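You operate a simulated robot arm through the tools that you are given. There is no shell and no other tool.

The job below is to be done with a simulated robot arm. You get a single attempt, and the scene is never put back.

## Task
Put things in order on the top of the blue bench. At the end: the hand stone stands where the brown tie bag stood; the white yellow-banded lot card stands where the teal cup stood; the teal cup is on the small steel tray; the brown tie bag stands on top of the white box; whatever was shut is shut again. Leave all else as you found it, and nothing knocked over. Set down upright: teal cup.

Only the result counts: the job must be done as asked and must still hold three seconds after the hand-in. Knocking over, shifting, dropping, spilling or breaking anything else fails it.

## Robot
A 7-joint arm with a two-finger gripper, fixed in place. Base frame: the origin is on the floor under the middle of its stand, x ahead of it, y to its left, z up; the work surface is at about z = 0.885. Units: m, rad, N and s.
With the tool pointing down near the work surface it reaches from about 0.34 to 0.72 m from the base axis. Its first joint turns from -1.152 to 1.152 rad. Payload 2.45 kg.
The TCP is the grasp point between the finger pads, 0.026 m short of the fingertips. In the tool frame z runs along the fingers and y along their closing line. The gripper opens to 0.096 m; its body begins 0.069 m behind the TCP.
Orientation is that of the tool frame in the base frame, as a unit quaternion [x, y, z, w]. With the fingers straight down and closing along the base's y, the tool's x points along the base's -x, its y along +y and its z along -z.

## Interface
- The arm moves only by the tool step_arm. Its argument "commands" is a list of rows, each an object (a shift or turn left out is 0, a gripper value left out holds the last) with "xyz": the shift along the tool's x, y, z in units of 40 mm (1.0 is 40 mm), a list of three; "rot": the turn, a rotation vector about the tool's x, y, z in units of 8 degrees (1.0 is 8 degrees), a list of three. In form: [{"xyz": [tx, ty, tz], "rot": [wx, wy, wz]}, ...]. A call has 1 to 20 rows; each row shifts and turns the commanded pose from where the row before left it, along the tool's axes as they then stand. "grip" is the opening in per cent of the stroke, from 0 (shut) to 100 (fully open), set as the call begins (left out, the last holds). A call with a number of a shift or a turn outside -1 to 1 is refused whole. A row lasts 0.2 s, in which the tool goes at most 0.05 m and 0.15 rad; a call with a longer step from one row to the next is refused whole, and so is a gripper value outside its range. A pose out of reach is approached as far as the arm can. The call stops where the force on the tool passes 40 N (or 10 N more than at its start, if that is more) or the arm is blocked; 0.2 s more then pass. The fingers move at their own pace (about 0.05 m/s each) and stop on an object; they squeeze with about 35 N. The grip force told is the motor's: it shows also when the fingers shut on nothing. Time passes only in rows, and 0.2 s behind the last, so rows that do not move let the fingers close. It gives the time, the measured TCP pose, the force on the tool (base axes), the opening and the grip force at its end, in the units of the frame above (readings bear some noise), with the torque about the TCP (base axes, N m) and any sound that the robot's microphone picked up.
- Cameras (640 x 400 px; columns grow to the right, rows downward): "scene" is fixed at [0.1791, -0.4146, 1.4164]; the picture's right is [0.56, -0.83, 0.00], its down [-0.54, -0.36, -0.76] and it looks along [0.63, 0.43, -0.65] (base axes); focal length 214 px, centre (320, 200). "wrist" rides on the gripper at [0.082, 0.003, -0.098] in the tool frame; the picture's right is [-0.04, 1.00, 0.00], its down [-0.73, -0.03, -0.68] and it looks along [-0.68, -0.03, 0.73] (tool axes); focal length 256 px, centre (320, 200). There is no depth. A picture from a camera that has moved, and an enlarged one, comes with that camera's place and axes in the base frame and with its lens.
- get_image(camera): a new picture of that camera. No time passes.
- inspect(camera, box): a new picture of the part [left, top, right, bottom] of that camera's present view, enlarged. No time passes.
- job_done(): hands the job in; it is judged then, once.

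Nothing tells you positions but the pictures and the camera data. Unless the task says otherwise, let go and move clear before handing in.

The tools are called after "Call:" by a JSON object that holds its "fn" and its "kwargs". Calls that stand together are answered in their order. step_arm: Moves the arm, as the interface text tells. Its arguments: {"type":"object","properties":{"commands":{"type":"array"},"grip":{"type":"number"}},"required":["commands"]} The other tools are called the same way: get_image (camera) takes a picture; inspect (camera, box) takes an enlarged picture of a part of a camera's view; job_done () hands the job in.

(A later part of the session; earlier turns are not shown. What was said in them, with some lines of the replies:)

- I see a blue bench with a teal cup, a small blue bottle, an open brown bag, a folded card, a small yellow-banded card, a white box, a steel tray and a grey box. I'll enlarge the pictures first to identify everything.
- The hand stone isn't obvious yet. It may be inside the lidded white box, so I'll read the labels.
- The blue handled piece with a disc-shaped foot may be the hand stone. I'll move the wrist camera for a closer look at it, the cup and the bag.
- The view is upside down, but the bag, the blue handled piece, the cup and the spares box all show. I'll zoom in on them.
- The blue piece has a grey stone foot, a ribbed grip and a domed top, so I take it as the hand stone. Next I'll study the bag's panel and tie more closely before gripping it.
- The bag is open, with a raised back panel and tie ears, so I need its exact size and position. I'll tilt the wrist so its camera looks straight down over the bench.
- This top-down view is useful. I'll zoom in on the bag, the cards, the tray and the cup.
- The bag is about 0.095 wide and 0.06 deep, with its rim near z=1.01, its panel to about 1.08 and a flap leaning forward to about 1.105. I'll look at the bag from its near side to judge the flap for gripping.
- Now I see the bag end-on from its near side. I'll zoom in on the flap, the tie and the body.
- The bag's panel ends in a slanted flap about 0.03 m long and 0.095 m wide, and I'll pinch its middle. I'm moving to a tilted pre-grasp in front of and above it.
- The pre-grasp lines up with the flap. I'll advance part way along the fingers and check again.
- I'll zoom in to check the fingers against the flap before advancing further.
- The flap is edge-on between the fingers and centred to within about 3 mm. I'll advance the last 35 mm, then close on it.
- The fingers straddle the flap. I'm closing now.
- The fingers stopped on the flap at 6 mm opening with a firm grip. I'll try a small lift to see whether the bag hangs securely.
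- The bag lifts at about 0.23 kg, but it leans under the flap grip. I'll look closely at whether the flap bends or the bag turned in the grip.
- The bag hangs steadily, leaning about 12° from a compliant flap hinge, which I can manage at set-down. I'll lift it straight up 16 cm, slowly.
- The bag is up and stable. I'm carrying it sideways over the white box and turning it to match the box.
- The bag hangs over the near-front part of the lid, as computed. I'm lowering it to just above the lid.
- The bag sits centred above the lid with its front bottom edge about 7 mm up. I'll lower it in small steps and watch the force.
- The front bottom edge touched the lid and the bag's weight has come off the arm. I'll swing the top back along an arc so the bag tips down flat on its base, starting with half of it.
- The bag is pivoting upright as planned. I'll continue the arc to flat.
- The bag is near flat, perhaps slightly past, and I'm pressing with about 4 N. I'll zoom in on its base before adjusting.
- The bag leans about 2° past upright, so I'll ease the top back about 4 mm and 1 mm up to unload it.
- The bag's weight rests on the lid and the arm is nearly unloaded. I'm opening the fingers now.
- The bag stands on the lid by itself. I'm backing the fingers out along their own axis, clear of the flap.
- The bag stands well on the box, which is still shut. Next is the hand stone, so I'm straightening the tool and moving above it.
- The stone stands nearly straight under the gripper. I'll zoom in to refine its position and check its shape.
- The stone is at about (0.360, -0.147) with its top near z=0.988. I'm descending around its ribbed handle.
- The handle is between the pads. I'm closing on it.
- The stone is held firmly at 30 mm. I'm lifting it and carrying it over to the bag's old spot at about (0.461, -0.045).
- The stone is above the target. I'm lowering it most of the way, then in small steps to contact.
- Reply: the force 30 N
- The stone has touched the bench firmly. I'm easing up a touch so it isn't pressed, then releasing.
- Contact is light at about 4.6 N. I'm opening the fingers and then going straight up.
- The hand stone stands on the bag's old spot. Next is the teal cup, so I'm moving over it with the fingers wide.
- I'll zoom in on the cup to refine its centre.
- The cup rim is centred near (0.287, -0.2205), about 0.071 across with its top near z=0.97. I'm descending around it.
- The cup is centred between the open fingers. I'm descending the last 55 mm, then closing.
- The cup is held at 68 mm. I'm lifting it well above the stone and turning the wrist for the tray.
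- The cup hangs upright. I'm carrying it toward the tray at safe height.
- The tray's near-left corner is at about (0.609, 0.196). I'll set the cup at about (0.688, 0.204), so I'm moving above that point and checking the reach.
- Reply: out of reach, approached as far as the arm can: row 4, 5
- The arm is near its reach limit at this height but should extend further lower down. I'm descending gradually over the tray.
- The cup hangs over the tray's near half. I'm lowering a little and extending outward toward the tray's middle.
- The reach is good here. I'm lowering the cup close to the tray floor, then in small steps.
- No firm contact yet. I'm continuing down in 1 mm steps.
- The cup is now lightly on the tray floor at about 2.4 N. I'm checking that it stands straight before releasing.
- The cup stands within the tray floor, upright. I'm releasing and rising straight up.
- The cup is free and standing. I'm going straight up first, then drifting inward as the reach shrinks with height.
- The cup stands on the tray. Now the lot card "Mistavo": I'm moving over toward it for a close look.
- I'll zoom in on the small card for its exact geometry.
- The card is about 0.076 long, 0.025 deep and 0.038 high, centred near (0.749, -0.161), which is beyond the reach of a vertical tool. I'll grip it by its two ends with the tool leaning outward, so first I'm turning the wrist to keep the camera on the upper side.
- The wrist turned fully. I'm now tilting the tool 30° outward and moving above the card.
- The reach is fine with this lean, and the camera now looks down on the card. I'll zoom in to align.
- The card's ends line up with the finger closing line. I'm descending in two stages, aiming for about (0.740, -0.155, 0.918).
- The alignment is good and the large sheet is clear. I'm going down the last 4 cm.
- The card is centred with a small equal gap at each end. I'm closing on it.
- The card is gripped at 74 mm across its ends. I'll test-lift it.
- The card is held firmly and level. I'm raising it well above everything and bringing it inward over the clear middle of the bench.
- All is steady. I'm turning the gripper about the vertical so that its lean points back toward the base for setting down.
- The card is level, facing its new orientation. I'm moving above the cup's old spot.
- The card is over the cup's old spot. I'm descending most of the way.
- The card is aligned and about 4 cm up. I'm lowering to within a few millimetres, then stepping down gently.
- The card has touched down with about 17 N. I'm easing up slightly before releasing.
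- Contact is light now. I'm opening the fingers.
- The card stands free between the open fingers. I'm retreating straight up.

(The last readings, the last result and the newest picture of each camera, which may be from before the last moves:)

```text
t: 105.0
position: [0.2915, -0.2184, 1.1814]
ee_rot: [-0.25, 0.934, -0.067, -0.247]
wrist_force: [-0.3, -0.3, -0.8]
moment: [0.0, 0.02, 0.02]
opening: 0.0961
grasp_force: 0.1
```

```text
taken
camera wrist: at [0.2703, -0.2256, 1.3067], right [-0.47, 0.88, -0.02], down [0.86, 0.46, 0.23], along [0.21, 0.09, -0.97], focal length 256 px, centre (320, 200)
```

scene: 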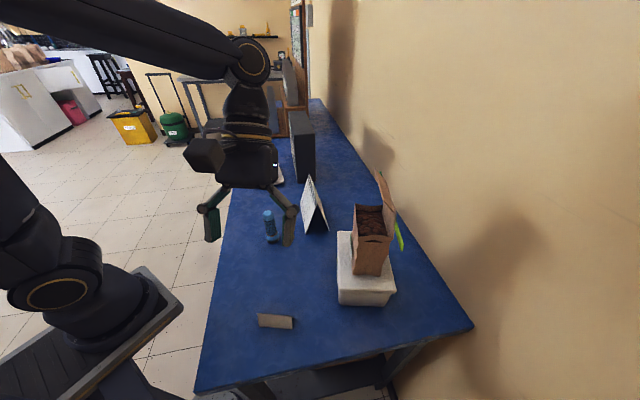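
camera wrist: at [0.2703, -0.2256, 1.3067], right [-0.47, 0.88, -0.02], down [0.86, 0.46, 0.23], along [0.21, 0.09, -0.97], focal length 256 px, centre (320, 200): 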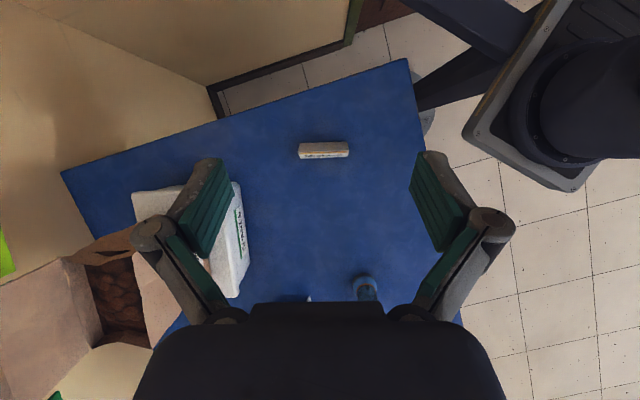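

Everything appears placed. I'm moving the arm clear and making a final check of all the items.

Call:
{"fn": "step_arm", "kwargs": {"commands": [{"xyz": [-0.293, 0.513, -0.58]}, {"xyz": [-0.293, 0.513, -0.58]}, {"xyz": [-0.293, 0.513, -0.58]}, {"xyz": [-0.293, 0.513, -0.58]}, {"xyz": [-0.293, 0.513, -0.58]}, {"xyz": [-0.293, 0.513, -0.58]}, {"xyz": [-0.293, 0.513, -0.58]}, {}]}}

Call:
{"fn": "get_image", "kwargs": {"camera": "scene"}}

Call:
{"fn": "get_image", "kwargs": {"camera": "wrist"}}

Call:
{"fn": "inspect", "kwargs": {"camera": "scene", "box": [310, 160, 430, 320]}}

Call:
{"fn": "inspect", "kwargs": {"camera": "scene", "box": [230, 130, 350, 260]}}

```text
t: 106.8
position: [0.3502, -0.017, 1.2799]
ee_rot: [-0.25, 0.934, -0.067, -0.247]
wrist_force: [0.5, 0.6, -0.5]
moment: [0.02, 0.01, 0.01]
opening: 0.0962
grasp_force: 0.2
```

```text
taken
```

scene: 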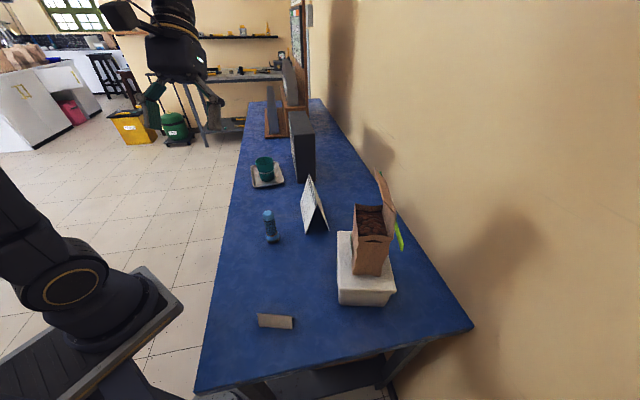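

```text
taken
camera wrist: at [0.3295, -0.0251, 1.405], right [-0.47, 0.88, -0.02], down [0.86, 0.46, 0.23], along [0.21, 0.09, -0.97], focal length 256 px, centre (320, 200)
```

wrist: 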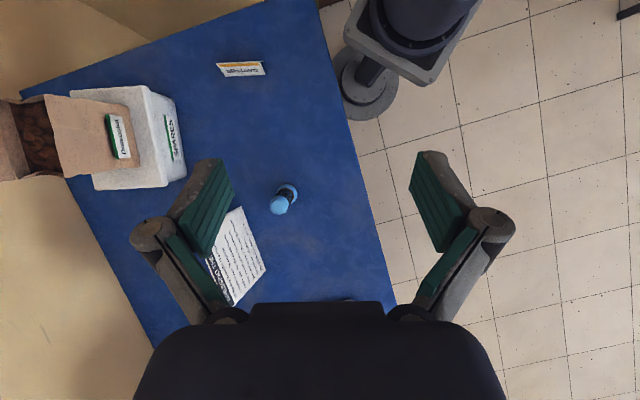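

```text
2.50 times, centred on (370, 240) of scene
camera zoom: at [0.1791, -0.4145, 1.4164], right [0.56, -0.83, 0.0], down [-0.54, -0.36, -0.76], along [0.63, 0.43, -0.65], focal length 536 px, centre (195, 100)
```

zoom: 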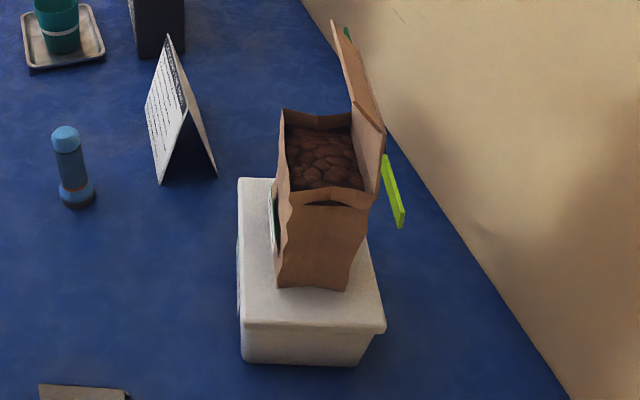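

```text
3.08 times, centred on (290, 195) of scene
camera zoom: at [0.1791, -0.4145, 1.4164], right [0.56, -0.83, 0.0], down [-0.54, -0.36, -0.76], along [0.63, 0.43, -0.65], focal length 660 px, centre (412, 215)
```

zoom: 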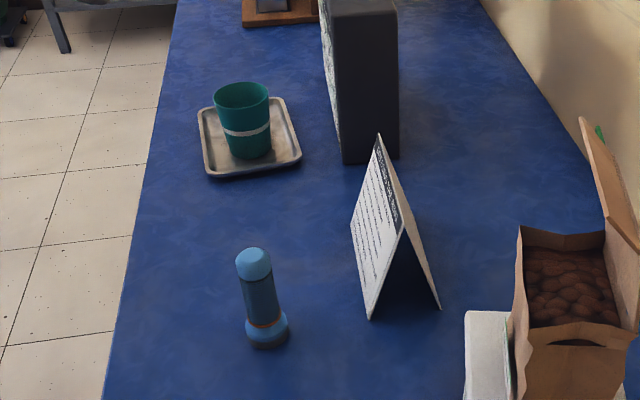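

All items look right. I'll take one last closer look at the far-end rack and the handled stone to be sure of its identity.

Call:
{"fn": "inspect", "kwargs": {"camera": "scene", "box": [250, 50, 330, 150]}}

Call:
{"fn": "inspect", "kwargs": {"camera": "scene", "box": [250, 200, 295, 250]}}

Call:
{"fn": "inspect", "kwargs": {"camera": "wrist", "box": [200, 40, 300, 110]}}

Call:
{"fn": "inspect", "kwargs": {"camera": "wrist", "box": [0, 60, 200, 220]}}

```text
4.00 times, centred on (290, 100) of scene
camera zoom: at [0.1791, -0.4145, 1.4164], right [0.56, -0.83, 0.0], down [-0.54, -0.36, -0.76], along [0.63, 0.43, -0.65], focal length 858 px, centre (440, 600)
```

zoom: 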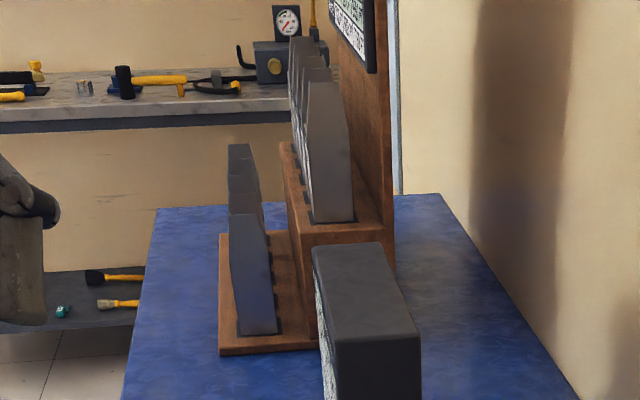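

```text
8.00 times, centred on (272, 225) of scene
camera zoom: at [0.1791, -0.4145, 1.4164], right [0.56, -0.83, 0.0], down [-0.54, -0.36, -0.76], along [0.63, 0.43, -0.65], focal length 1716 px, centre (700, 0)
```

zoom: 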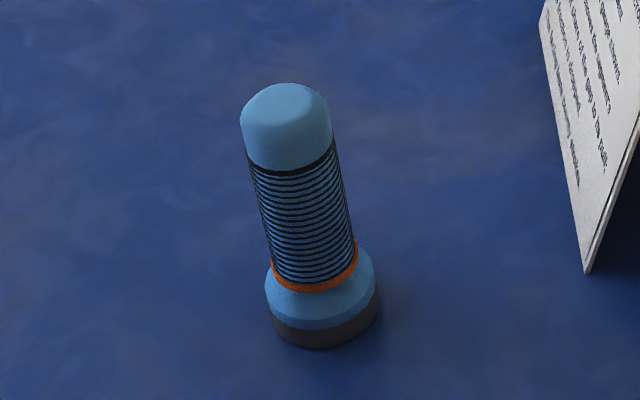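

```text
5.71 times, centred on (250, 75) of wrist
camera zoom: at [0.3295, -0.0251, 1.405], right [-0.47, 0.88, -0.02], down [0.86, 0.46, 0.23], along [0.21, 0.09, -0.97], focal length 1463 px, centre (720, 914)
```

zoom: 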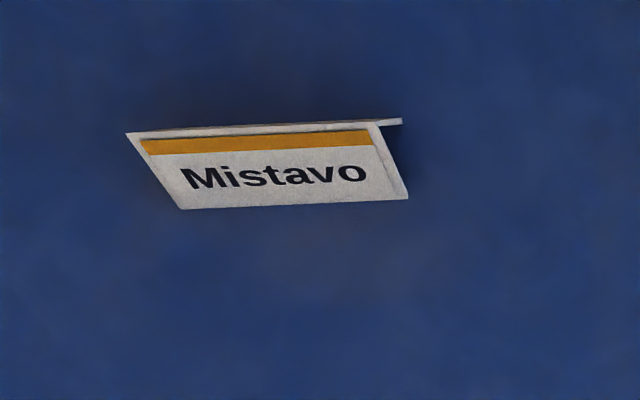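

```text
2.50 times, centred on (100, 140) of wrist
camera zoom: at [0.3295, -0.0251, 1.405], right [-0.47, 0.88, -0.02], down [0.86, 0.46, 0.23], along [0.21, 0.09, -0.97], focal length 640 px, centre (870, 350)
```

zoom: 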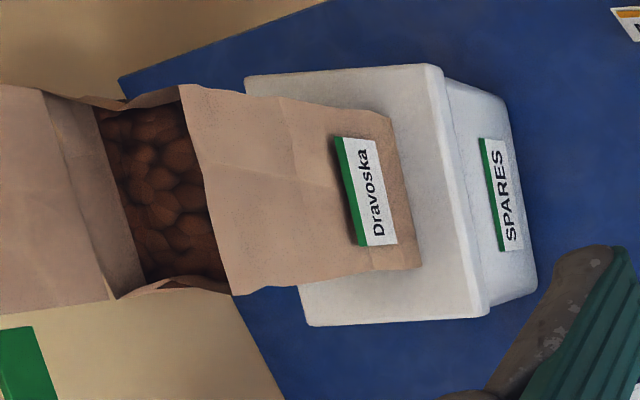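

The blue handled piece has a grey abrasive foot, so it is the hand stone, and it stands on the bag's old spot. The card stands where the cup was, the cup is upright on the tray, the bag is on the shut box, and the arm is clear, so I'm handing in.

Call:
{"fn": "job_done", "kwargs": {}}

```text
The job is handed in.
```

The bench is in order and the job is handed in. The last pictures showed everything standing and the arm clear:

- **Hand stone:** it stands where the brown tie bag stood. Nothing on the bench is labelled as the hand stone. I took it to be the blue handled piece with the grey abrasive foot, which fits the "Dressing the ring" sheet.
- **Lot card:** the white yellow-banded "Mistavo" card stands where the teal cup stood, about 5 mm off by the pictures. It now faces a different way than before.
- **Teal cup:** it stands upright on the small steel tray, in the half nearer the arm because the tray's middle was at the edge of reach.
- **Brown tie bag:** it stands on top of the white box, turned to line up with it. I lifted the bag by its top flap. It leaned about 12° while hanging and stood upright again on the lid.
- **White box:** it stayed shut throughout and had not shifted in the pictures.

The large folded sheet and the grey box look as I found them.
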